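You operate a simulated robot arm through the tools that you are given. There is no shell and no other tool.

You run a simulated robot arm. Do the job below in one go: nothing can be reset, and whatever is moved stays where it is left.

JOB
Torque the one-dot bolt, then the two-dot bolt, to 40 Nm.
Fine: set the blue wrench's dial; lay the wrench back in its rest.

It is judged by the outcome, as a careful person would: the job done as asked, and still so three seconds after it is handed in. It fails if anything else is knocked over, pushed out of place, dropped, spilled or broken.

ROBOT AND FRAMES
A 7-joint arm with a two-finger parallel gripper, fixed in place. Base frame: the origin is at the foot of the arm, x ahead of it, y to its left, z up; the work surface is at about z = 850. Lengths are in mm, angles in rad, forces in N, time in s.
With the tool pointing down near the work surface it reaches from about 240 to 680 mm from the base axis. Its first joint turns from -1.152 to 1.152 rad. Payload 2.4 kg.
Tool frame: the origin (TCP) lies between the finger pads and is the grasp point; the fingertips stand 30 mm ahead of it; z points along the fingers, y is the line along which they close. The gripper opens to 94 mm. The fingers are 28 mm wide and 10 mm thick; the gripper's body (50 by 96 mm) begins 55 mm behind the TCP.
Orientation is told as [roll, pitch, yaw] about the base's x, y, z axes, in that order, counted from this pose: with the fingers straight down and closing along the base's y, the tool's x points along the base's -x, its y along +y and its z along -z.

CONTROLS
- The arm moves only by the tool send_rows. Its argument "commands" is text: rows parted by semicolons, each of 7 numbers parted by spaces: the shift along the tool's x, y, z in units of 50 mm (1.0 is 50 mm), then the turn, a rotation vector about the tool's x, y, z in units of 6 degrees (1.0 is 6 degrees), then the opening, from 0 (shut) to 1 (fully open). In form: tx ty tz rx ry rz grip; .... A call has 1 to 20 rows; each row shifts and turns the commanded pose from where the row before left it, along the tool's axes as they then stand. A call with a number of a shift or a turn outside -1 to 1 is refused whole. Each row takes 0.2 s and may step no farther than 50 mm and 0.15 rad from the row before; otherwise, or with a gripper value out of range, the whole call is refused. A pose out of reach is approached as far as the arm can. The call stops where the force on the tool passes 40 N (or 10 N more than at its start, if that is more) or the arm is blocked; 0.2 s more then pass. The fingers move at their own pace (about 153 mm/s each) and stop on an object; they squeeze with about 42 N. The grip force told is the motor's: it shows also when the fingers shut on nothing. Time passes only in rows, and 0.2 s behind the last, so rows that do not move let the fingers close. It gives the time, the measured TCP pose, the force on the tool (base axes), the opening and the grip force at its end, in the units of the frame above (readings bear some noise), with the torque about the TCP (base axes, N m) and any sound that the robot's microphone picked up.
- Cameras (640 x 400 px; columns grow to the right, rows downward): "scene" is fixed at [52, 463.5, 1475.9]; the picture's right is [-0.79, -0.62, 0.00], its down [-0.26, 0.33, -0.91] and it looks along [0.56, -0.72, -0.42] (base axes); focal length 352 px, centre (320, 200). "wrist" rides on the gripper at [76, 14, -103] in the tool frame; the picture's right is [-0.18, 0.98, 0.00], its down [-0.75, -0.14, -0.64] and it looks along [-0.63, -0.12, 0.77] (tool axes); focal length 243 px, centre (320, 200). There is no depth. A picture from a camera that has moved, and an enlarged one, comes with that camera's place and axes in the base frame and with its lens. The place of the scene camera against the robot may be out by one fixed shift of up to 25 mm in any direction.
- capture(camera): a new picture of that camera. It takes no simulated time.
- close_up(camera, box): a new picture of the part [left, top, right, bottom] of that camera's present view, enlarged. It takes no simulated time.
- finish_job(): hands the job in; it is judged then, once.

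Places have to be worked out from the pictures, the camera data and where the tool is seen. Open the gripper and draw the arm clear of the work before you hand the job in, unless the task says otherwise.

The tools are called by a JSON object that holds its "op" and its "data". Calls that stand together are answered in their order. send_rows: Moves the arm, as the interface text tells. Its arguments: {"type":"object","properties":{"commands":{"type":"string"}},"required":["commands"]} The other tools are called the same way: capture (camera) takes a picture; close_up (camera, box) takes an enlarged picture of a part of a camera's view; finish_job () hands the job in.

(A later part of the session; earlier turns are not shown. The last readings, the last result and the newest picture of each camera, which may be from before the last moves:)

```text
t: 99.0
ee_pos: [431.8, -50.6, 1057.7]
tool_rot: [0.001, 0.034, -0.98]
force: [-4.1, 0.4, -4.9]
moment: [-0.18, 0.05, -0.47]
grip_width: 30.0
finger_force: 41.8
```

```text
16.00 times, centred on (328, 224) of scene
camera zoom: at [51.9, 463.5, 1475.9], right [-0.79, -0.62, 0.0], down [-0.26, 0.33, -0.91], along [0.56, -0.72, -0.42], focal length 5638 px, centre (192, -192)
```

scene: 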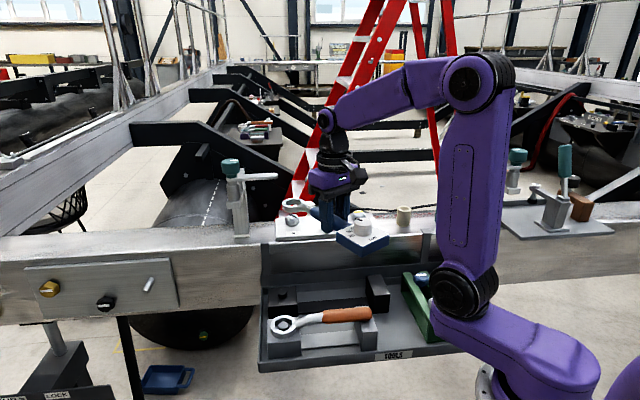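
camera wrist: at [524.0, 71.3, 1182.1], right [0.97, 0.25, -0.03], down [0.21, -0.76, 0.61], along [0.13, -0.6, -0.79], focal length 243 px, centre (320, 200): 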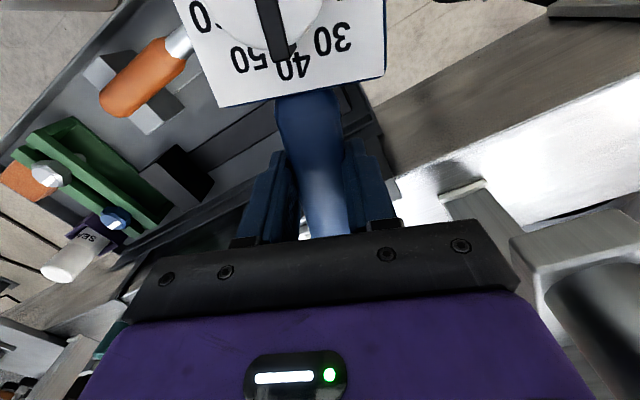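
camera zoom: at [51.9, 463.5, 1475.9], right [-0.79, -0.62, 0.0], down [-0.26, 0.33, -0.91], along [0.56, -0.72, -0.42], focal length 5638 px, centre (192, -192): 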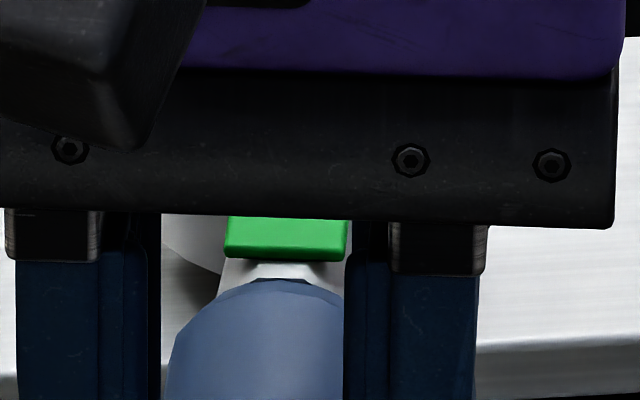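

The tab turned green between yaw -53° and -56°, so bolt 2 has reached the set torque. I stop and lift straight off.

{"op": "send_rows", "data": {"commands": "0.0013 0 -0.04 0 0 0 0; 0.0013 0 -0.04 0 0 0 0; 0.0027 0 -0.08 0 0 0 0; 0.0027 0 -0.08 0 0 0 0; 0.0033 0 -0.1 0 0 0 0; 0.0067 0 -0.2 0 0 0 0; 0.0067 0 -0.2 0 0 0 0; 0 0 0 0 0 0 0"}}

{"op": "capture", "data": {"camera": "scene"}}

{"op": "close_up", "data": {"camera": "scene", "box": [270, 190, 350, 240]}}

```text
t: 100.8
ee_pos: [431.1, -51.1, 1094.5]
tool_rot: [0.0, 0.033, -0.98]
force: [-0.7, 0.1, -5.1]
moment: [-0.13, -0.09, 0.0]
grip_width: 30.0
finger_force: 41.2
```

```text
taken
```

scene: 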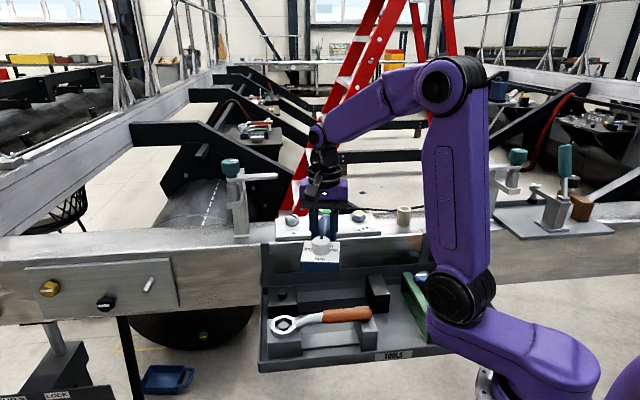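

```text
8.00 times, centred on (310, 215) of scene
camera zoom: at [52.1, 463.5, 1475.9], right [-0.79, -0.62, 0.0], down [-0.26, 0.33, -0.91], along [0.56, -0.72, -0.42], focal length 2819 px, centre (400, 80)
```

zoom: 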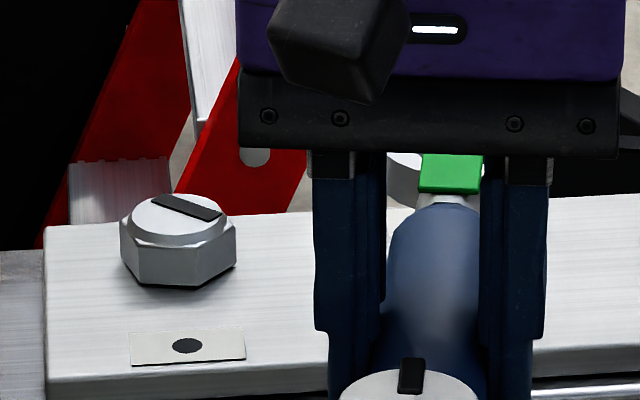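

Ring is off, and bolt 1 keeps its dark stripe. I rise, swing back to yaw -14° and look at bolt 2.

{"op": "send_rows", "data": {"commands": "0.0134 0 -0.4 0 0 0 0; 0.0134 0 -0.4 0 0 0 0; 0 -0.3 0 0.032 0 -0.95 0; 0 -0.3 0 0.032 0 -0.95 0; 0 -0.3 0 0.032 0 -0.95 0; 0 0 0 0.032 0 -0.95 0; 0 0 0 0.032 0 -0.95 0; 0 0 0 0.032 0 -0.95 0; 0 0 0 0.032 0 -0.95 0; 0 0 0 0.012 0 -0.37 0; 0 0 0 0 0 0 0"}}

{"op": "close_up", "data": {"camera": "scene", "box": [270, 190, 350, 240]}}

{"op": "close_up", "data": {"camera": "scene", "box": [308, 207, 348, 232]}}

{"op": "capture", "data": {"camera": "scene"}}

```text
t: 103.2
ee_pos: [397.8, -79.6, 1133.5]
tool_rot: [0.0, 0.034, -0.244]
force: [0.1, -0.5, -5.2]
moment: [-0.05, -0.16, 0.02]
grip_width: 30.2
finger_force: 42.7
```

```text
8.00 times, centred on (310, 215) of scene
camera zoom: at [52.1, 463.5, 1475.9], right [-0.79, -0.62, 0.0], down [-0.26, 0.33, -0.91], along [0.56, -0.72, -0.42], focal length 2819 px, centre (400, 80)
```

zoom: 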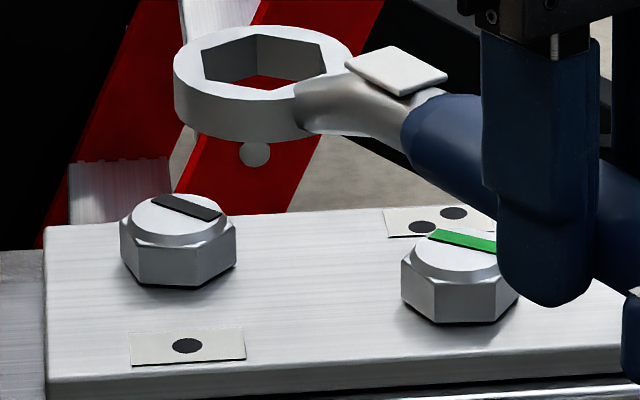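

```text
16.00 times, centred on (328, 220) of scene
camera zoom: at [52.1, 463.5, 1475.9], right [-0.79, -0.62, 0.0], down [-0.26, 0.33, -0.91], along [0.56, -0.72, -0.42], focal length 5638 px, centre (192, -112)
```

zoom: 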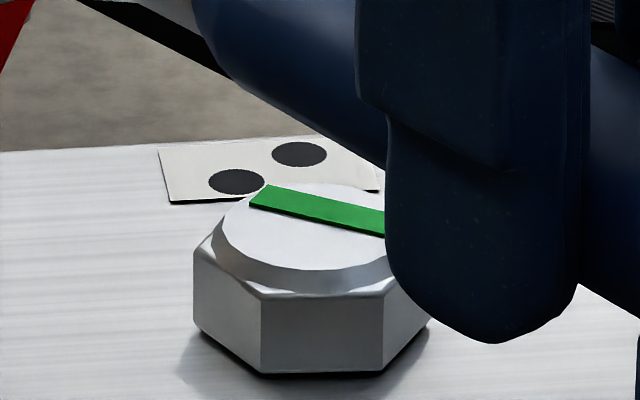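

```text
taken
```

scene: 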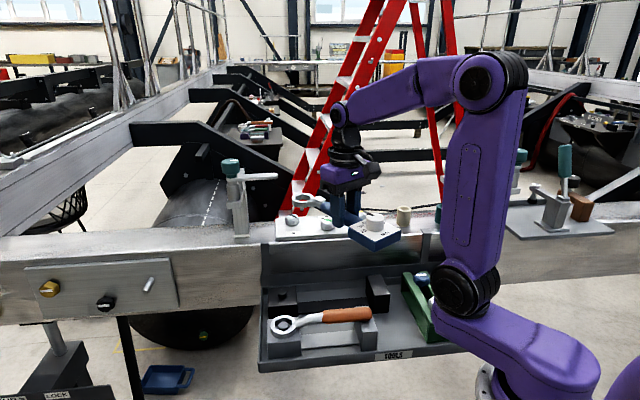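

Bolt 2's stripe is green, while bolt 1's is dark grey, so bolt 1 was apparently taken past the setting by my last 9°. I zoom on both to be sure.

{"op": "close_up", "data": {"camera": "scene", "box": [280, 207, 304, 222]}}

{"op": "close_up", "data": {"camera": "scene", "box": [316, 210, 340, 225]}}

{"op": "close_up", "data": {"camera": "scene", "box": [340, 200, 380, 225]}}

```text
16.00 times, centred on (292, 214) of scene
camera zoom: at [52.1, 463.5, 1475.9], right [-0.79, -0.62, 0.0], down [-0.26, 0.33, -0.91], along [0.56, -0.72, -0.42], focal length 5638 px, centre (768, -32)
```

zoom: 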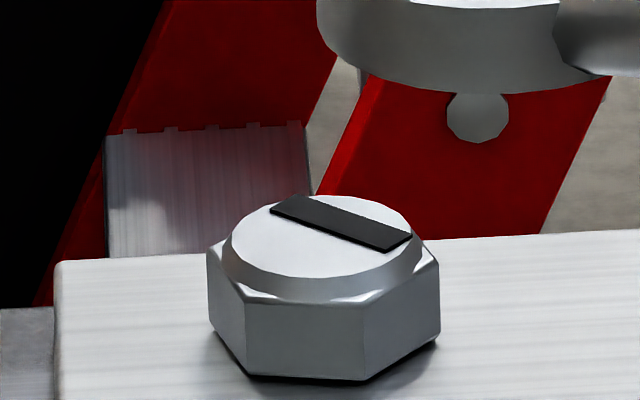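

```text
16.00 times, centred on (328, 218) of scene
camera zoom: at [52.1, 463.5, 1475.9], right [-0.79, -0.62, 0.0], down [-0.26, 0.33, -0.91], along [0.56, -0.72, -0.42], focal length 5638 px, centre (192, -80)
```

zoom: 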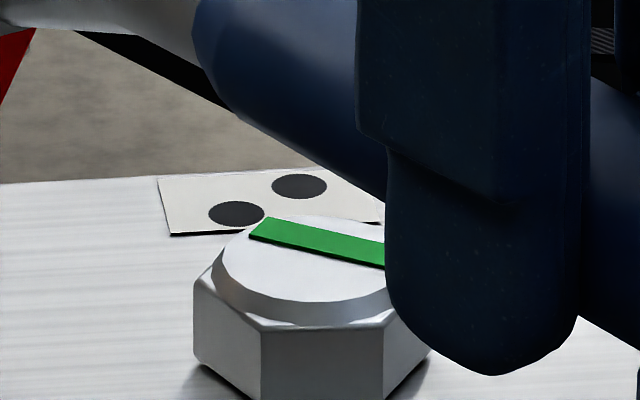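

```text
16.00 times, centred on (360, 212) of scene
camera zoom: at [52.1, 463.5, 1475.9], right [-0.79, -0.62, 0.0], down [-0.26, 0.33, -0.91], along [0.56, -0.72, -0.42], focal length 5638 px, centre (-320, 0)
```

zoom: 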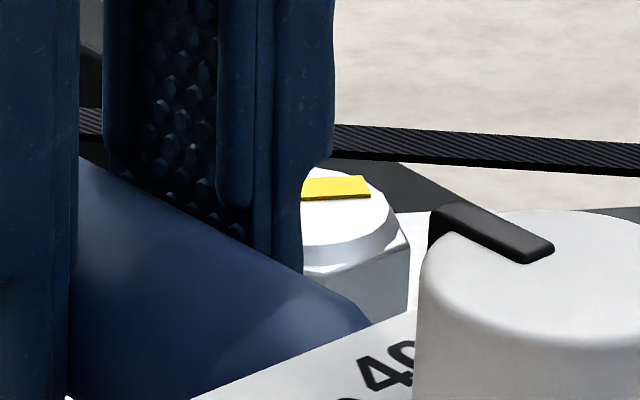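

Hex angles say bolt 1 turned about 46° against bolt 2's 36°, so bolt 1 is over by roughly 10°. I'll back bolt 1 off and re-torque it to the click in small steps. First I check the wrench's tilt in the grip.

{"op": "close_up", "data": {"camera": "scene", "box": [284, 188, 324, 213]}}

{"op": "close_up", "data": {"camera": "scene", "box": [280, 180, 408, 260]}}

{"op": "close_up", "data": {"camera": "wrist", "box": [180, 0, 400, 140]}}

```text
16.00 times, centred on (304, 200) of scene
camera zoom: at [52.1, 463.5, 1475.9], right [-0.79, -0.62, 0.0], down [-0.26, 0.33, -0.91], along [0.56, -0.72, -0.42], focal length 5638 px, centre (576, 192)
```

zoom: 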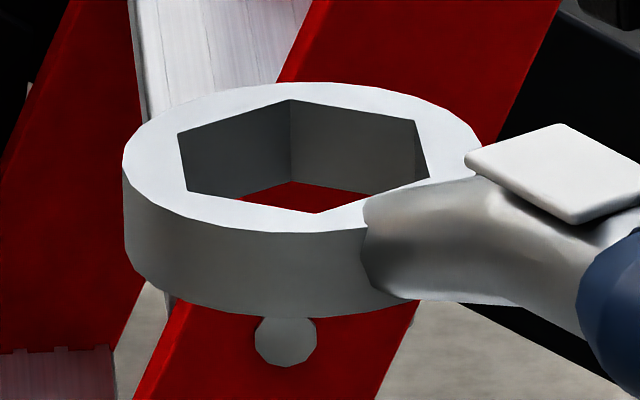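

```text
5.00 times, centred on (344, 220) of scene
camera zoom: at [52.1, 463.5, 1475.9], right [-0.79, -0.62, 0.0], down [-0.26, 0.33, -0.91], along [0.56, -0.72, -0.42], focal length 1762 px, centre (200, 100)
```

zoom: 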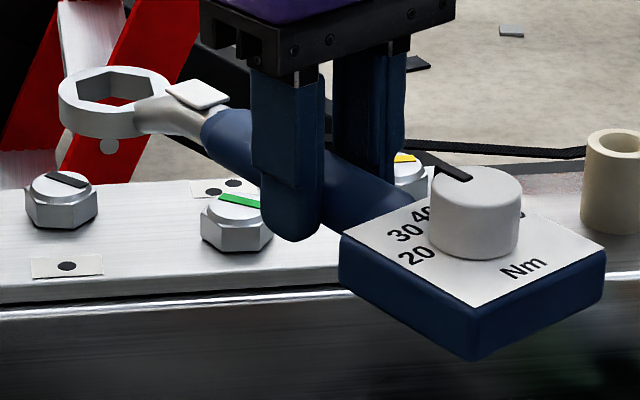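

```text
2.86 times, centred on (290, 70) of wrist
camera zoom: at [330.8, -47.7, 1239.4], right [0.42, 0.91, -0.01], down [0.72, -0.32, 0.62], along [0.56, -0.26, -0.79], focal length 693 px, centre (406, 571)
```

zoom: 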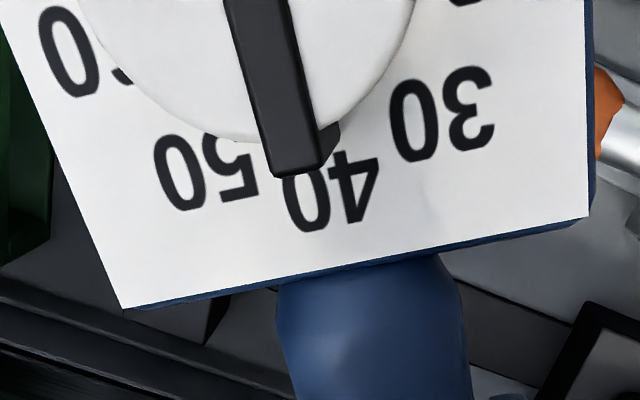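

The wrench has pitched about 1.3° more (ring up). I re-level it, turn to yaw ≈ 0° (matching bolt 1's present hex angle), and move above bolt 1.

{"op": "send_rows", "data": {"commands": "0 0 0 0 0.22 0 0; 0 0 0 0.045 0 -0.78 0; 0 0 0 0.045 0 -0.78 0; 0 0 0 0.045 0 -0.785 0; -0.37 -0.4 0 0 0 0 0; -0.37 -0.4 0 0 0 0 0; -0.376 -0.414 0 0 0 0 0; 0 0 0 0 0 0 0; 0 0 0 0 0 0 0"}}

{"op": "close_up", "data": {"camera": "scene", "box": [252, 182, 332, 232]}}

{"op": "close_up", "data": {"camera": "scene", "box": [270, 180, 398, 260]}}

```text
t: 105.2
ee_pos: [453.6, -139.3, 1131.1]
tool_rot: [0.0, 0.056, 0.001]
force: [0.4, 0.0, -5.5]
moment: [-0.02, -0.13, -0.02]
grip_width: 29.9
finger_force: 42.1
```

```text
8.00 times, centred on (292, 207) of scene
camera zoom: at [52.1, 463.5, 1475.9], right [-0.79, -0.62, 0.0], down [-0.26, 0.33, -0.91], along [0.56, -0.72, -0.42], focal length 2819 px, centre (544, 144)
```

zoom: 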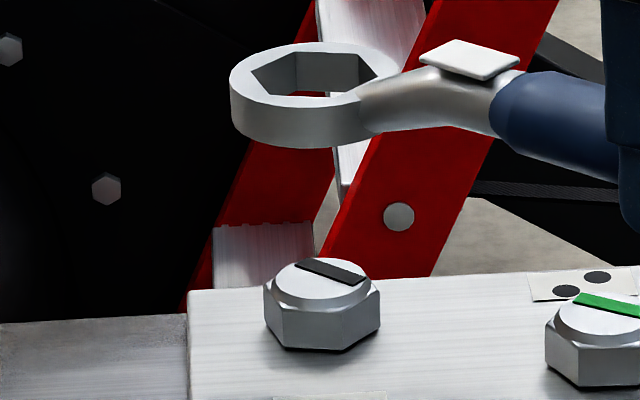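

```text
5.00 times, centred on (334, 220) of scene
camera zoom: at [52.1, 463.5, 1475.9], right [-0.79, -0.62, 0.0], down [-0.26, 0.33, -0.91], along [0.56, -0.72, -0.42], focal length 1762 px, centre (250, 100)
```

zoom: 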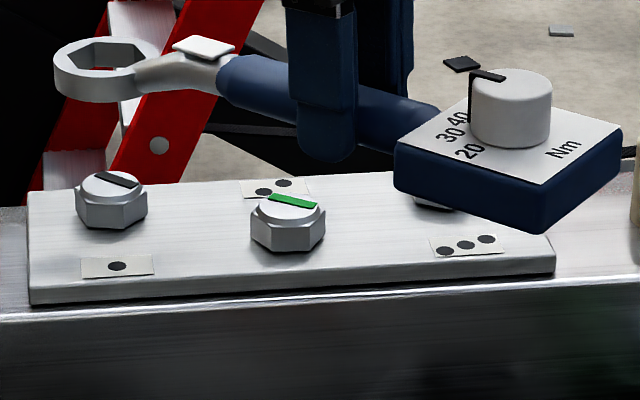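

Aligned roughly above bolt 1. I lower 45 mm and take precise views.

{"op": "send_rows", "data": {"commands": "-0.0171 0 0.3 0 0 0 0; -0.0171 0 0.3 0 0 0 0; -0.0171 0 0.3 0 0 0 0; 0 0 0 0 0 0 0; 0 0 0 0 0 0 0"}}

{"op": "close_up", "data": {"camera": "scene", "box": [272, 198, 312, 223]}}

```text
t: 106.4
ee_pos: [453.6, -140.9, 1085.3]
tool_rot: [0.0, 0.058, 0.002]
force: [1.0, -0.5, -6.6]
moment: [-0.01, -0.15, -0.02]
grip_width: 30.0
finger_force: 42.1
```

```text
16.00 times, centred on (292, 210) of scene
camera zoom: at [52.1, 463.5, 1475.9], right [-0.79, -0.62, 0.0], down [-0.26, 0.33, -0.91], along [0.56, -0.72, -0.42], focal length 5638 px, centre (768, 32)
```

zoom: 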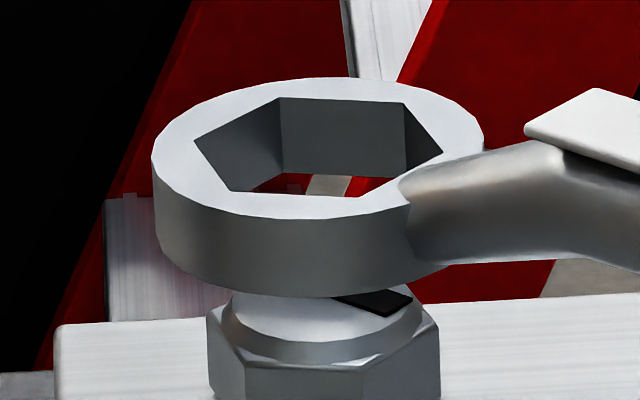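

Centre and hex angle agree well. I lower toward the head in steps.

{"op": "send_rows", "data": {"commands": "-0.0057 0 0.1 0 0 0 0; -0.0046 0 0.08 0 0 0 0; 0 0 0 0 0 0 0; 0 0 0 0 0 0 0"}}

{"op": "send_rows", "data": {"commands": "-0.0023 0 0.04 0 0 0 0; 0 0 0 0 0 0 0; 0 0 0 0 0 0 0"}}

{"op": "close_up", "data": {"camera": "scene", "box": [272, 202, 312, 227]}}

```text
t: 107.4
ee_pos: [453.5, -140.7, 1077.7]
tool_rot: [0.0, 0.056, 0.002]
force: [0.6, 0.3, -6.5]
moment: [-0.01, -0.14, 0.02]
grip_width: 30.0
finger_force: 41.9
```

```text
t: 108.2
ee_pos: [453.6, -140.6, 1074.9]
tool_rot: [0.0, 0.056, 0.003]
force: [0.5, 1.1, -5.8]
moment: [-0.02, -0.17, -0.01]
grip_width: 30.2
finger_force: 41.7
```

```text
16.00 times, centred on (292, 214) of scene
camera zoom: at [52.1, 463.5, 1475.9], right [-0.79, -0.62, 0.0], down [-0.26, 0.33, -0.91], along [0.56, -0.72, -0.42], focal length 5638 px, centre (768, -32)
```

zoom: 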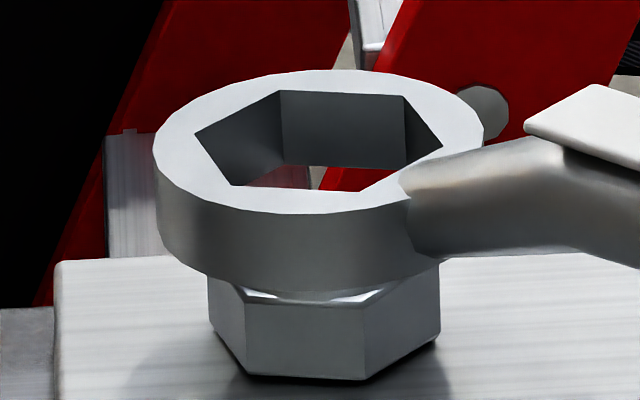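

Still free. I go down 2 mm at a time.

{"op": "send_rows", "data": {"commands": "-0.0023 0 0.04 0 0 0 0; 0 0 0 0 0 0 0; 0 0 0 0 0 0 0"}}

{"op": "send_rows", "data": {"commands": "-0.0023 0 0.04 0 0 0 0; 0 0 0 0 0 0 0; 0 0 0 0 0 0 0"}}

{"op": "close_up", "data": {"camera": "scene", "box": [272, 202, 312, 227]}}

```text
t: 109.0
ee_pos: [452.9, -139.7, 1074.9]
tool_rot: [0.0, 0.056, 0.003]
force: [0.4, 1.0, -5.3]
moment: [-0.03, -0.15, -0.03]
grip_width: 29.9
finger_force: 41.9
```

```text
t: 109.8
ee_pos: [453.5, -139.6, 1071.8]
tool_rot: [0.001, 0.055, 0.002]
force: [0.4, 0.1, -6.5]
moment: [0.0, -0.12, -0.01]
grip_width: 29.8
finger_force: 41.5
```

```text
16.00 times, centred on (292, 214) of scene
camera zoom: at [52.1, 463.5, 1475.9], right [-0.79, -0.62, 0.0], down [-0.26, 0.33, -0.91], along [0.56, -0.72, -0.42], focal length 5638 px, centre (768, -32)
```

zoom: 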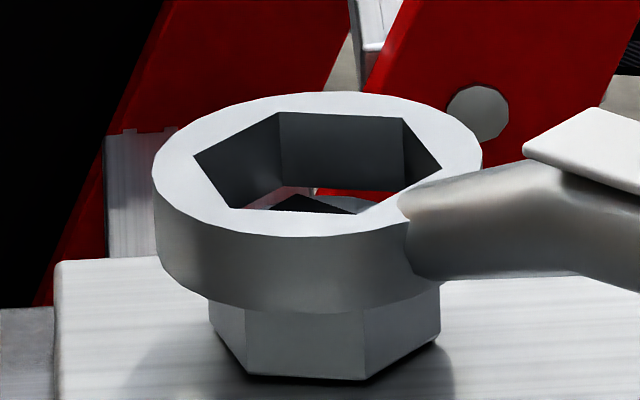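

The bolt top shows inside the ring. I nudge 0.4 mm right and go on.

{"op": "send_rows", "data": {"commands": "0.004 -0.005 0.04 0 0 0 0; 0 0 0 0 0 0 0; 0 0 0 0 0 0 0"}}

{"op": "send_rows", "data": {"commands": "-0.0023 0 0.04 0 0 0 0; 0 0 0 0 0 0 0; 0 0 0 0 0 0 0"}}

{"op": "close_up", "data": {"camera": "scene", "box": [272, 202, 312, 227]}}

```text
t: 110.6
ee_pos: [454.0, -140.1, 1068.8]
tool_rot: [0.001, 0.056, 0.002]
force: [0.2, 0.2, -4.4]
moment: [-0.03, -0.13, 0.03]
grip_width: 30.2
finger_force: 42.3
```

```text
t: 111.4
ee_pos: [453.5, -140.0, 1067.5]
tool_rot: [-0.001, 0.056, 0.002]
force: [-0.8, -0.6, -6.0]
moment: [-0.03, -0.14, 0.04]
grip_width: 30.1
finger_force: 42.0
```

```text
16.00 times, centred on (292, 214) of scene
camera zoom: at [52.1, 463.5, 1475.9], right [-0.79, -0.62, 0.0], down [-0.26, 0.33, -0.91], along [0.56, -0.72, -0.42], focal length 5638 px, centre (768, -32)
```

zoom: 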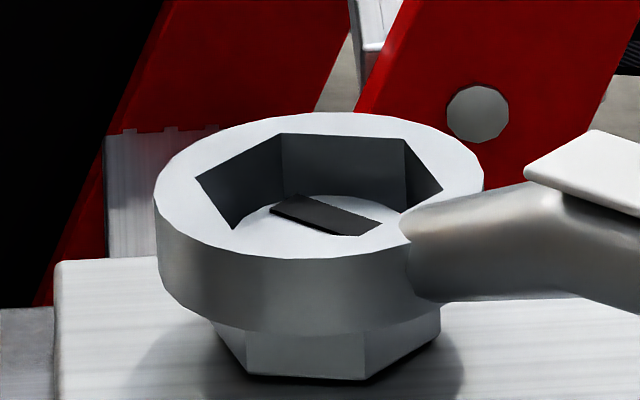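

Entering freely. I lower 4–5 mm more to engage the hex.

{"op": "send_rows", "data": {"commands": "-0.0011 0 0.02 0 0 0 0; 0 0 0 0 0 0 0; 0 0 0 0 0 0 0"}}

{"op": "send_rows", "data": {"commands": "-0.0011 0 0.02 0 0 0 0; 0 0 0 0 0 0 0; 0 0 0 0 0 0 0"}}

{"op": "send_rows", "data": {"commands": "-0.0011 0 0.02 0 0 0 0; 0 0 0 0 0 0 0; 0 0 0 0 0 0 0"}}

{"op": "close_up", "data": {"camera": "scene", "box": [272, 202, 312, 227]}}

```text
t: 112.2
ee_pos: [453.3, -139.0, 1066.2]
tool_rot: [0.0, 0.056, 0.002]
force: [-0.2, 1.2, -4.8]
moment: [-0.01, -0.12, -0.03]
grip_width: 30.1
finger_force: 41.8
```

```text
t: 113.0
ee_pos: [454.7, -140.4, 1064.7]
tool_rot: [0.0, 0.056, 0.0]
force: [-0.6, 0.6, -5.4]
moment: [0.0, -0.13, 0.0]
grip_width: 30.2
finger_force: 42.5
```

```text
t: 113.8
ee_pos: [454.1, -140.2, 1064.5]
tool_rot: [-0.001, 0.056, 0.001]
force: [0.9, -0.7, -5.1]
moment: [-0.02, -0.16, -0.02]
grip_width: 30.0
finger_force: 41.7
```

```text
16.00 times, centred on (292, 214) of scene
camera zoom: at [52.1, 463.5, 1475.9], right [-0.79, -0.62, 0.0], down [-0.26, 0.33, -0.91], along [0.56, -0.72, -0.42], focal length 5638 px, centre (768, -32)
```

zoom: 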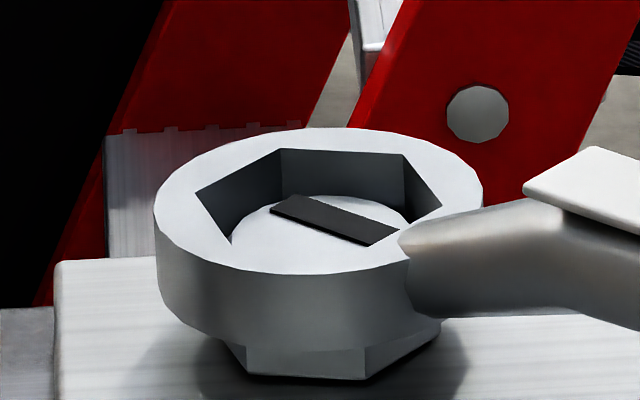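

About 6.6 mm engaged, no contact. I lower 2 mm more, then check clearance of the handle over bolt 2.

{"op": "send_rows", "data": {"commands": "-0.0011 0 0.02 0 0 0 0; 0 0 0 0 0 0 0; 0 0 0 0 0 0 0"}}

{"op": "send_rows", "data": {"commands": "-0.0011 0 0.02 0 0 0 0; 0 0 0 0 0 0 0; 0 0 0 0 0 0 0"}}

{"op": "close_up", "data": {"camera": "scene", "box": [272, 195, 352, 245]}}

```text
t: 114.6
ee_pos: [453.8, -140.0, 1062.7]
tool_rot: [-0.001, 0.056, 0.002]
force: [0.1, 0.8, -5.3]
moment: [0.0, -0.14, 0.01]
grip_width: 29.9
finger_force: 42.0
```

```text
t: 115.4
ee_pos: [455.0, -138.7, 1063.5]
tool_rot: [-0.001, 0.055, 0.003]
force: [0.6, -0.5, -5.6]
moment: [-0.02, -0.15, -0.03]
grip_width: 30.3
finger_force: 41.7
```

```text
8.00 times, centred on (312, 220) of scene
camera zoom: at [52.1, 463.5, 1475.9], right [-0.79, -0.62, 0.0], down [-0.26, 0.33, -0.91], along [0.56, -0.72, -0.42], focal length 2819 px, centre (384, 40)
```

zoom: 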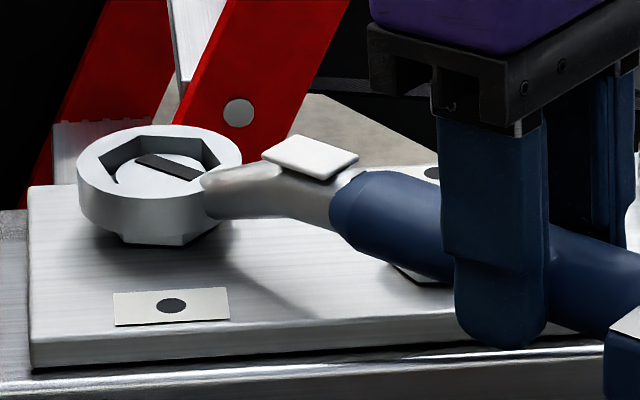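

The handle would sweep over bolt 2 when loosening, with only a few millimetres clearance. I pitch the wrench about 2° (handle end up, ring kept on the hex) to gain height, then check the forces.

{"op": "send_rows", "data": {"commands": "0 0 -0.036 0 0.11 0 0; 0 0 -0.036 0 0.11 0 0; 0 0 -0.036 0 0.11 0 0; 0 0 0 0 0 0 0; 0 0 0 0 0 0 0"}}

{"op": "close_up", "data": {"camera": "scene", "box": [272, 195, 352, 245]}}

```text
t: 116.6
ee_pos: [454.2, -139.4, 1067.2]
tool_rot: [-0.001, 0.09, 0.002]
force: [-0.2, 0.4, -4.1]
moment: [-0.02, -0.2, 0.01]
grip_width: 30.2
finger_force: 41.5
```

```text
8.00 times, centred on (312, 220) of scene
camera zoom: at [52.1, 463.5, 1475.9], right [-0.79, -0.62, 0.0], down [-0.26, 0.33, -0.91], along [0.56, -0.72, -0.42], focal length 2819 px, centre (384, 40)
```

zoom: 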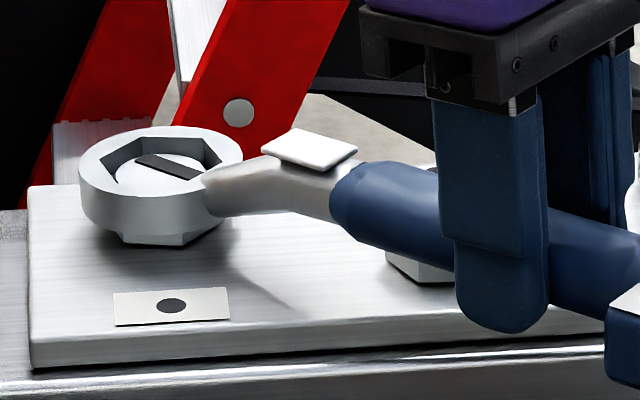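

Handle is higher and the ring's still on the hex, free of force. I turn counter-clockwise 6° to take up the play.

{"op": "send_rows", "data": {"commands": "-0.001 -0.081 0 0.0228 0 -0.25 0; -0.001 -0.081 0 0.0228 0 -0.25 0; -0.001 -0.081 0 0.0228 0 -0.25 0; -0.001 -0.081 0 0.0228 0 -0.25 0; 0 0 0 0 0 0 0; 0 0 0 0 0 0 0"}}

{"op": "close_up", "data": {"camera": "scene", "box": [272, 195, 352, 245]}}

```text
t: 118.0
ee_pos: [454.9, -156.5, 1067.4]
tool_rot: [-0.001, 0.09, 0.107]
force: [2.5, 1.5, -5.0]
moment: [0.06, -0.29, 0.02]
grip_width: 30.1
finger_force: 42.2
```

```text
8.00 times, centred on (312, 220) of scene
camera zoom: at [52.1, 463.5, 1475.9], right [-0.79, -0.62, 0.0], down [-0.26, 0.33, -0.91], along [0.56, -0.72, -0.42], focal length 2819 px, centre (384, 40)
```

zoom: 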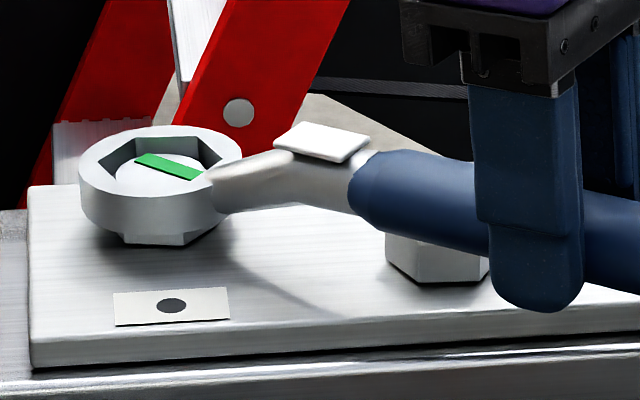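

Backing off 6° brought bolt 1's stripe from dark to green, so it was over-torqued and recovers. To do it properly I back off a little further until it's below the band, then re-tighten to the click.

{"op": "send_rows", "data": {"commands": "-0.001 -0.081 0 0.0228 0 -0.25 0; -0.001 -0.081 0 0.0228 0 -0.25 0; 0 0 0 0 0 0 0; 0 0 0 0 0 0 0"}}

{"op": "close_up", "data": {"camera": "scene", "box": [272, 195, 352, 245]}}

```text
t: 119.0
ee_pos: [456.9, -164.3, 1068.7]
tool_rot: [-0.001, 0.088, 0.16]
force: [6.1, 0.9, -4.6]
moment: [0.12, -0.48, 0.06]
grip_width: 30.3
finger_force: 41.8
```

```text
8.00 times, centred on (312, 220) of scene
camera zoom: at [52.2, 463.5, 1475.9], right [-0.79, -0.62, 0.0], down [-0.26, 0.33, -0.91], along [0.56, -0.72, -0.42], focal length 2819 px, centre (384, 40)
```

zoom: 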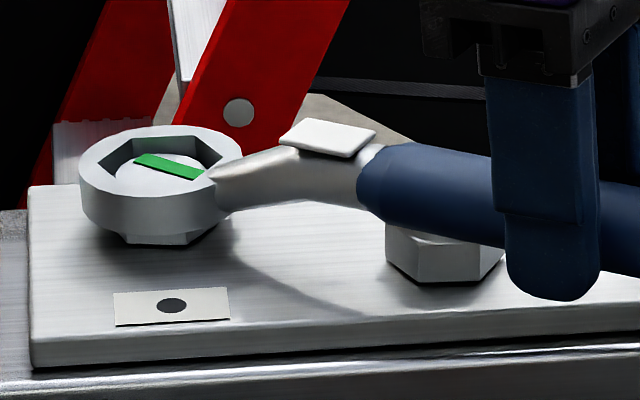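

Still green; radial force is 6 N, so I shift 0.5 mm toward the bolt and continue 3° more.

{"op": "send_rows", "data": {"commands": "-0.011 -0.081 0 0.0228 0 -0.25 0; -0.001 -0.081 0 0.0228 0 -0.25 0; 0 0 0 0 0 0 0; 0 0 0 0 0 0 0"}}

{"op": "close_up", "data": {"camera": "scene", "box": [272, 195, 352, 245]}}

```text
t: 120.0
ee_pos: [457.9, -172.7, 1067.1]
tool_rot: [0.001, 0.092, 0.211]
force: [3.6, 1.1, -5.2]
moment: [0.13, -0.5, 0.09]
grip_width: 30.4
finger_force: 41.8
```

```text
8.00 times, centred on (312, 220) of scene
camera zoom: at [52.2, 463.5, 1475.9], right [-0.79, -0.62, 0.0], down [-0.26, 0.33, -0.91], along [0.56, -0.72, -0.42], focal length 2819 px, centre (384, 40)
```

zoom: 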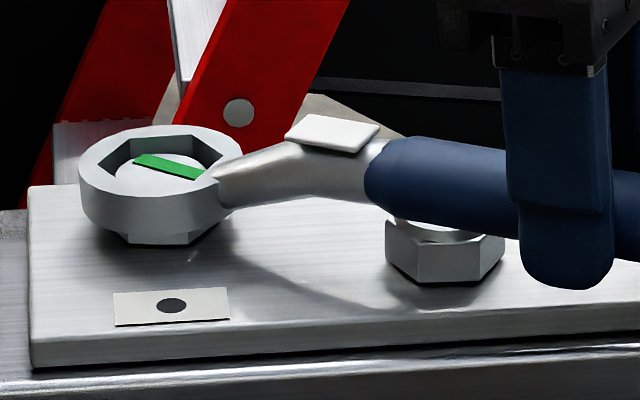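

Still green. I measure bolt 1's angle more exactly.

{"op": "close_up", "data": {"camera": "scene", "box": [272, 205, 312, 230]}}

```text
16.00 times, centred on (292, 218) of scene
camera zoom: at [52.2, 463.5, 1475.9], right [-0.79, -0.62, 0.0], down [-0.26, 0.33, -0.91], along [0.56, -0.72, -0.42], focal length 5638 px, centre (768, -80)
```

zoom: 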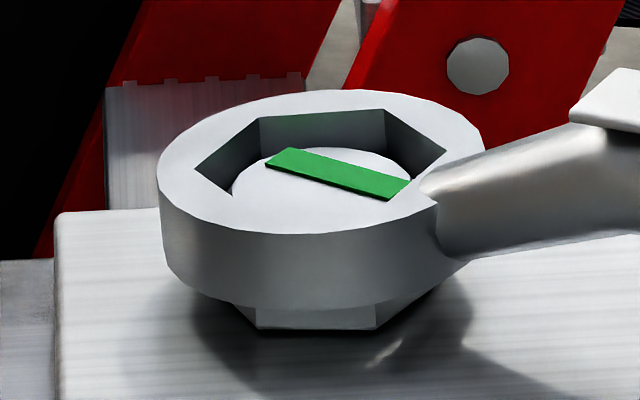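

Bolt 1 has come back about 6° (to ≈ 40° of total turn). I continue 3° more counter-clockwise.

{"op": "send_rows", "data": {"commands": "-0.008 -0.081 0 0.0228 0 -0.25 0; -0.001 -0.081 0 0.0228 0 -0.25 0; 0 0 0 0 0 0 0; 0 0 0 0 0 0 0"}}

{"op": "close_up", "data": {"camera": "scene", "box": [272, 195, 352, 245]}}

```text
t: 121.0
ee_pos: [461.0, -180.2, 1066.6]
tool_rot: [-0.001, 0.09, 0.262]
force: [0.5, -0.3, -5.4]
moment: [0.02, -0.12, 0.04]
grip_width: 30.0
finger_force: 42.2
```

```text
8.00 times, centred on (312, 220) of scene
camera zoom: at [52.1, 463.5, 1475.9], right [-0.79, -0.62, 0.0], down [-0.26, 0.33, -0.91], along [0.56, -0.72, -0.42], focal length 2819 px, centre (384, 40)
```

zoom: 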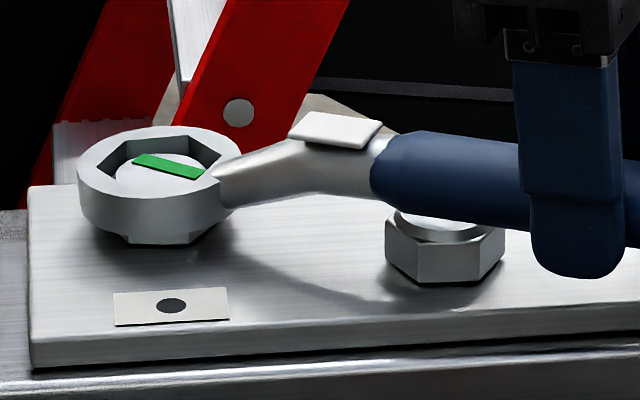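

Still green, forces near zero. I continue 3°.

{"op": "send_rows", "data": {"commands": "-0.001 -0.081 0 0.0228 0 -0.25 0; -0.001 -0.081 0 0.0228 0 -0.25 0; 0 0 0 0 0 0 0; 0 0 0 0 0 0 0"}}

{"op": "close_up", "data": {"camera": "scene", "box": [272, 195, 352, 245]}}

{"op": "close_up", "data": {"camera": "scene", "box": [272, 205, 312, 230]}}

```text
t: 122.0
ee_pos: [463.4, -187.2, 1067.1]
tool_rot: [-0.002, 0.091, 0.316]
force: [0.8, 1.5, -3.5]
moment: [0.23, -0.38, 0.23]
grip_width: 30.0
finger_force: 42.1
```

```text
8.00 times, centred on (312, 220) of scene
camera zoom: at [52.1, 463.5, 1475.9], right [-0.79, -0.62, 0.0], down [-0.26, 0.33, -0.91], along [0.56, -0.72, -0.42], focal length 2819 px, centre (384, 40)
```

zoom: 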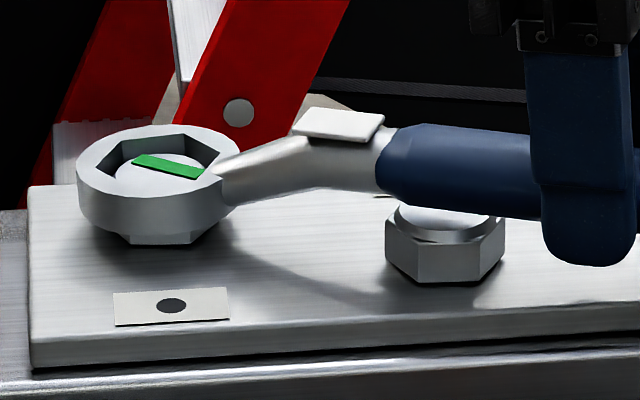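

```text
16.00 times, centred on (292, 218) of scene
camera zoom: at [52.1, 463.5, 1475.9], right [-0.79, -0.62, 0.0], down [-0.26, 0.33, -0.91], along [0.56, -0.72, -0.42], focal length 5638 px, centre (768, -80)
```

zoom: 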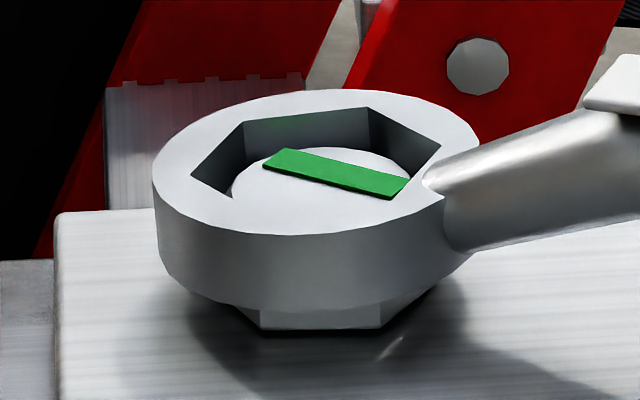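

Bolt 1 is at ≈ 38°, still green. I continue 3°.

{"op": "send_rows", "data": {"commands": "-0.001 -0.081 0 0.0228 0 -0.25 0; -0.001 -0.081 0 0.0228 0 -0.25 0; 0 0 0 0 0 0 0; 0 0 0 0 0 0 0"}}

{"op": "close_up", "data": {"camera": "scene", "box": [272, 205, 312, 230]}}

```text
t: 123.0
ee_pos: [465.6, -196.2, 1068.0]
tool_rot: [-0.002, 0.091, 0.37]
force: [-3.1, 1.6, -0.3]
moment: [0.35, -0.64, 0.38]
grip_width: 30.3
finger_force: 41.9
```

```text
16.00 times, centred on (292, 218) of scene
camera zoom: at [51.9, 463.5, 1475.9], right [-0.79, -0.62, 0.0], down [-0.26, 0.33, -0.91], along [0.56, -0.72, -0.42], focal length 5638 px, centre (768, -80)
```

zoom: 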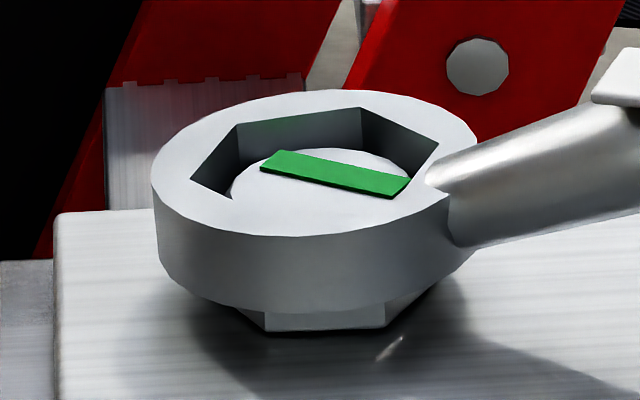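

Still green at ≈ 35°; there's a slight upward force at the ring, so I rise 0.5 mm while turning 3° more.

{"op": "send_rows", "data": {"commands": "0.003 -0.081 -0.01 0.0228 0 -0.25 0; -0.001 -0.081 0 0.0228 0 -0.25 0; 0 0 0 0 0 0 0; 0 0 0 0 0 0 0"}}

{"op": "close_up", "data": {"camera": "scene", "box": [272, 205, 312, 230]}}

{"op": "close_up", "data": {"camera": "scene", "box": [290, 195, 370, 245]}}

```text
t: 124.0
ee_pos: [469.4, -200.6, 1067.3]
tool_rot: [-0.002, 0.092, 0.422]
force: [0.0, -0.1, -5.7]
moment: [0.07, -0.14, 0.01]
grip_width: 29.9
finger_force: 42.0
```

```text
16.00 times, centred on (292, 218) of scene
camera zoom: at [52.1, 463.5, 1475.9], right [-0.79, -0.62, 0.0], down [-0.26, 0.33, -0.91], along [0.56, -0.72, -0.42], focal length 5638 px, centre (768, -80)
```

zoom: 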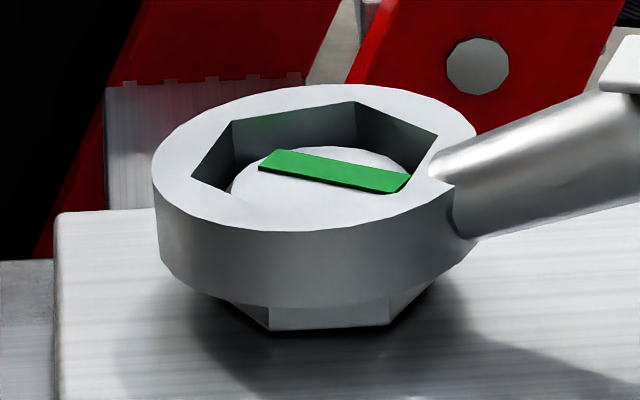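

```text
8.00 times, centred on (330, 220) of scene
camera zoom: at [52.1, 463.5, 1475.9], right [-0.79, -0.62, 0.0], down [-0.26, 0.33, -0.91], along [0.56, -0.72, -0.42], focal length 2819 px, centre (240, 40)
```

zoom: 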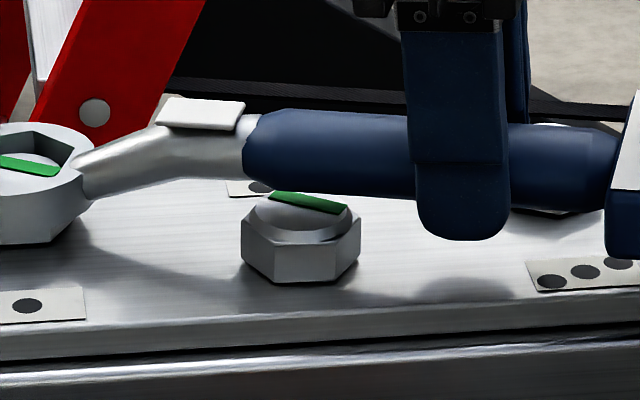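

Bolt 1 is now ≈ 33°, still green, and the handle clears bolt 2. One more 3° back, then I'll re-tighten to the click.

{"op": "send_rows", "data": {"commands": "-0.001 -0.081 0 0.0228 0 -0.25 0; -0.001 -0.081 0 0.0228 0 -0.25 0; 0 0 0 0 0 0 0; 0 0 0 0 0 0 0"}}

{"op": "close_up", "data": {"camera": "scene", "box": [272, 205, 312, 230]}}

```text
t: 125.0
ee_pos: [472.1, -208.3, 1068.3]
tool_rot: [-0.002, 0.092, 0.476]
force: [0.1, 1.0, -3.7]
moment: [0.14, -0.27, 0.17]
grip_width: 30.1
finger_force: 41.9
```

```text
16.00 times, centred on (292, 218) of scene
camera zoom: at [52.0, 463.5, 1475.9], right [-0.79, -0.62, 0.0], down [-0.26, 0.33, -0.91], along [0.56, -0.72, -0.42], focal length 5638 px, centre (768, -80)
```

zoom: 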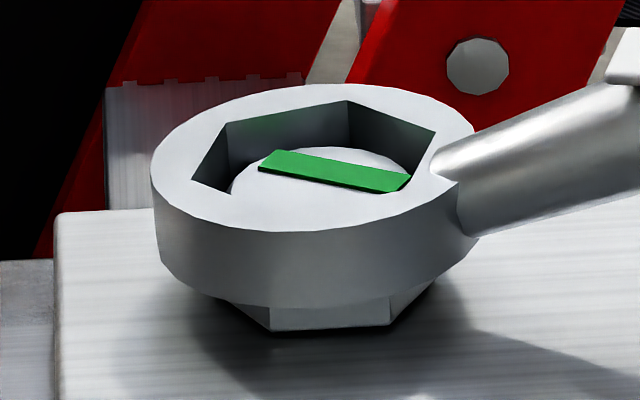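

Bolt 1 ≈ 32°. A further 4.5° back to be clearly below the click point.

{"op": "send_rows", "data": {"commands": "-0.001 -0.081 0 0.0228 0 -0.25 0; -0.001 -0.081 0 0.0228 0 -0.25 0; -0.001 -0.081 0 0.0228 0 -0.25 0; 0 0 0 0 0 0 0; 0 0 0 0 0 0 0"}}

{"op": "close_up", "data": {"camera": "scene", "box": [272, 205, 312, 230]}}

{"op": "close_up", "data": {"camera": "scene", "box": [290, 195, 370, 245]}}

```text
t: 126.2
ee_pos: [478.0, -220.5, 1068.1]
tool_rot: [-0.003, 0.09, 0.554]
force: [-2.5, -0.7, -0.3]
moment: [0.4, -0.55, 0.2]
grip_width: 30.3
finger_force: 41.8
```

```text
16.00 times, centred on (292, 218) of scene
camera zoom: at [51.9, 463.5, 1475.9], right [-0.79, -0.62, 0.0], down [-0.26, 0.33, -0.91], along [0.56, -0.72, -0.42], focal length 5638 px, centre (768, -80)
```

zoom: 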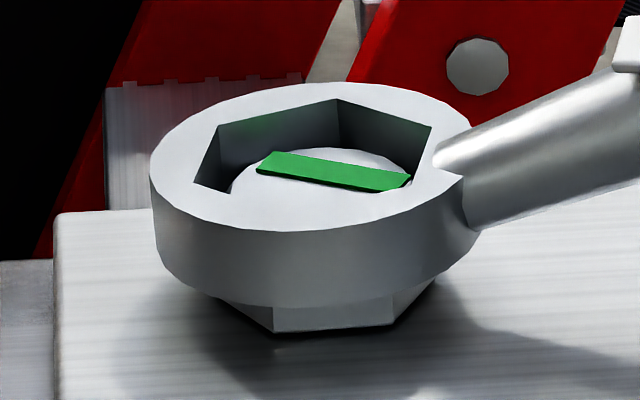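

```text
8.00 times, centred on (330, 220) of scene
camera zoom: at [51.9, 463.5, 1475.9], right [-0.79, -0.62, 0.0], down [-0.26, 0.33, -0.91], along [0.56, -0.72, -0.42], focal length 2819 px, centre (240, 40)
```

zoom: 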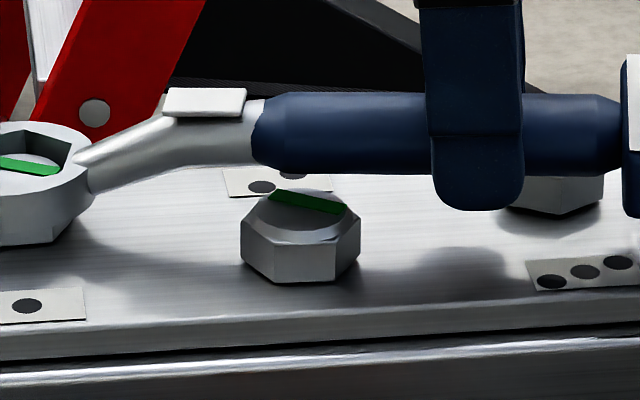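

Bolt 1 is at ≈ 30°, and the gripper is getting near bolt 3, so I stop backing off. Now I turn clockwise again, 9° first (play).

{"op": "send_rows", "data": {"commands": "-0.001 0.081 -0.006 -0.0228 0 0.25 0; -0.001 0.081 0 -0.0228 0 0.25 0; -0.001 0.081 0 -0.0228 0 0.25 0; -0.001 0.081 0 -0.0228 0 0.25 0; -0.001 0.081 0 -0.0228 0 0.25 0; -0.001 0.081 0 -0.0228 0 0.25 0; 0 0 0 0 0 0 0; 0 0 0 0 0 0 0"}}

{"op": "close_up", "data": {"camera": "scene", "box": [272, 205, 312, 230]}}

```text
t: 128.0
ee_pos: [468.0, -198.6, 1068.7]
tool_rot: [-0.001, 0.092, 0.396]
force: [-0.1, -0.7, -6.3]
moment: [0.05, -0.13, -0.03]
grip_width: 30.0
finger_force: 42.1
```

```text
16.00 times, centred on (292, 218) of scene
camera zoom: at [52.1, 463.5, 1475.9], right [-0.79, -0.62, 0.0], down [-0.26, 0.33, -0.91], along [0.56, -0.72, -0.42], focal length 5638 px, centre (768, -80)
```

zoom: 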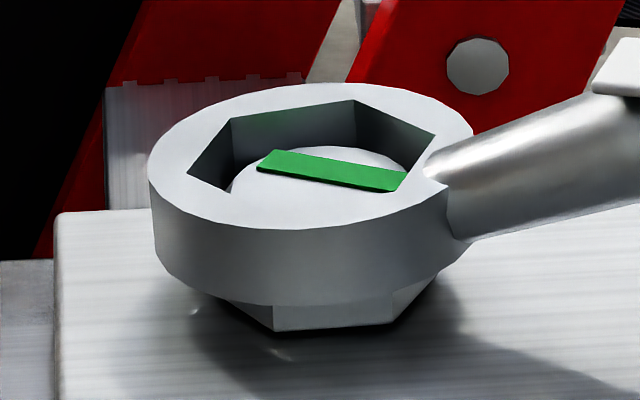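

The bolt hasn't moved (play). I continue 6° clockwise.

{"op": "send_rows", "data": {"commands": "-0.001 0.081 0 -0.0228 0 0.25 0; -0.001 0.081 0 -0.0228 0 0.25 0; -0.001 0.081 0 -0.0228 0 0.25 0; -0.001 0.081 0 -0.0228 0 0.25 0; 0 0 0 0 0 0 0; 0 0 0 0 0 0 0"}}

{"op": "close_up", "data": {"camera": "scene", "box": [272, 205, 312, 230]}}

{"op": "close_up", "data": {"camera": "scene", "box": [272, 195, 352, 245]}}

```text
t: 129.4
ee_pos: [462.9, -182.0, 1068.0]
tool_rot: [-0.002, 0.09, 0.29]
force: [0.3, 0.6, -6.1]
moment: [0.06, -0.18, 0.01]
grip_width: 30.1
finger_force: 42.0
```

```text
16.00 times, centred on (292, 218) of scene
camera zoom: at [52.1, 463.5, 1475.9], right [-0.79, -0.62, 0.0], down [-0.26, 0.33, -0.91], along [0.56, -0.72, -0.42], focal length 5638 px, centre (768, -80)
```

zoom: 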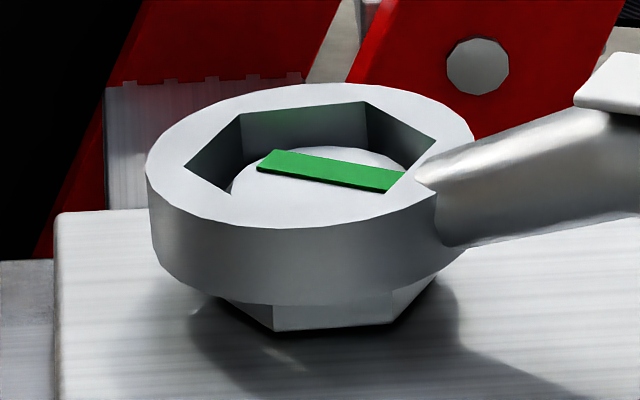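

```text
8.00 times, centred on (312, 220) of scene
camera zoom: at [52.1, 463.5, 1475.9], right [-0.79, -0.62, 0.0], down [-0.26, 0.33, -0.91], along [0.56, -0.72, -0.42], focal length 2819 px, centre (384, 40)
```

zoom: 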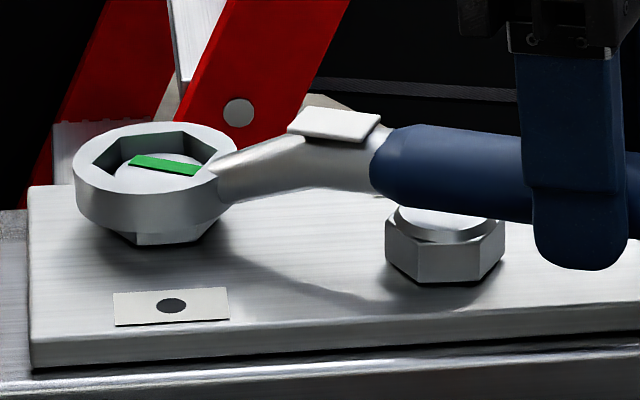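

The ring is off-centre to the left within its play; I re-centre it by 1.5 mm and continue 3° clockwise.

{"op": "send_rows", "data": {"commands": "0.028 -0.011 0 0 0 0 0; -0.001 0.081 0 -0.0228 0 0.25 0; -0.001 0.081 0 -0.0228 0 0.25 0; 0 0 0 0 0 0 0; 0 0 0 0 0 0 0"}}

{"op": "close_up", "data": {"camera": "scene", "box": [272, 205, 312, 230]}}

```text
t: 130.6
ee_pos: [460.0, -176.7, 1068.6]
tool_rot: [0.0, 0.091, 0.238]
force: [-0.1, 0.4, -6.2]
moment: [0.03, -0.16, 0.01]
grip_width: 30.2
finger_force: 41.8
```

```text
16.00 times, centred on (292, 218) of scene
camera zoom: at [52.1, 463.5, 1475.9], right [-0.79, -0.62, 0.0], down [-0.26, 0.33, -0.91], along [0.56, -0.72, -0.42], focal length 5638 px, centre (768, -80)
```

zoom: 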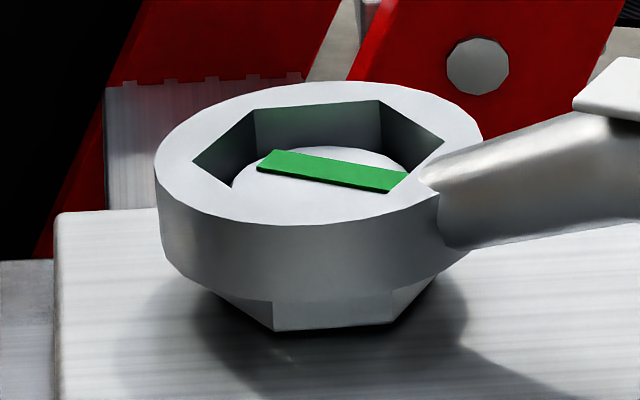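

Well centred now. I lower 1.5 mm for better engagement and continue 4.5° clockwise.

{"op": "send_rows", "data": {"commands": "-0.0027 0 0.03 0 0 0 0; -0.001 0.081 0 -0.0228 0 0.25 0; -0.001 0.081 0 -0.0228 0 0.25 0; -0.001 0.081 0 -0.0228 0 0.25 0; 0 0 0 0 0 0 0; 0 0 0 0 0 0 0"}}

{"op": "close_up", "data": {"camera": "scene", "box": [272, 205, 312, 230]}}

```text
t: 132.0
ee_pos: [458.7, -164.9, 1066.7]
tool_rot: [0.0, 0.09, 0.159]
force: [-0.3, 0.6, -5.4]
moment: [0.08, -0.13, 0.23]
grip_width: 30.1
finger_force: 41.7
```

```text
16.00 times, centred on (292, 218) of scene
camera zoom: at [52.0, 463.5, 1475.9], right [-0.79, -0.62, 0.0], down [-0.26, 0.33, -0.91], along [0.56, -0.72, -0.42], focal length 5638 px, centre (768, -80)
```

zoom: 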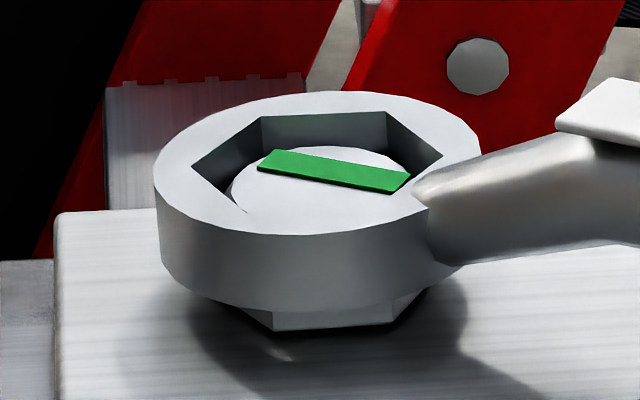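

Beginning of contact (moment z +0.23). I continue 3° and watch the tab.

{"op": "send_rows", "data": {"commands": "-0.001 0.081 0 -0.0228 0 0.25 0; -0.001 0.081 0 -0.0228 0 0.25 0; 0 0 0 0 0 0 0; 0 0 0 0 0 0 0"}}

{"op": "close_up", "data": {"camera": "scene", "box": [272, 205, 312, 230]}}

```text
t: 133.0
ee_pos: [456.1, -155.6, 1067.7]
tool_rot: [0.0, 0.092, 0.106]
force: [0.0, 2.9, -5.7]
moment: [0.1, -0.09, 0.29]
grip_width: 30.2
finger_force: 42.0
```

```text
16.00 times, centred on (292, 218) of scene
camera zoom: at [52.1, 463.5, 1475.9], right [-0.79, -0.62, 0.0], down [-0.26, 0.33, -0.91], along [0.56, -0.72, -0.42], focal length 5638 px, centre (768, -80)
```

zoom: 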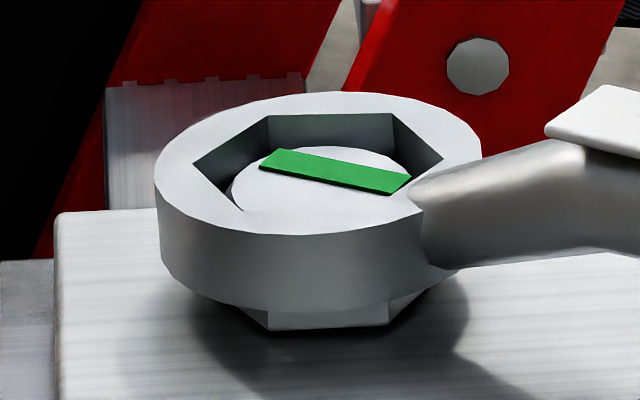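

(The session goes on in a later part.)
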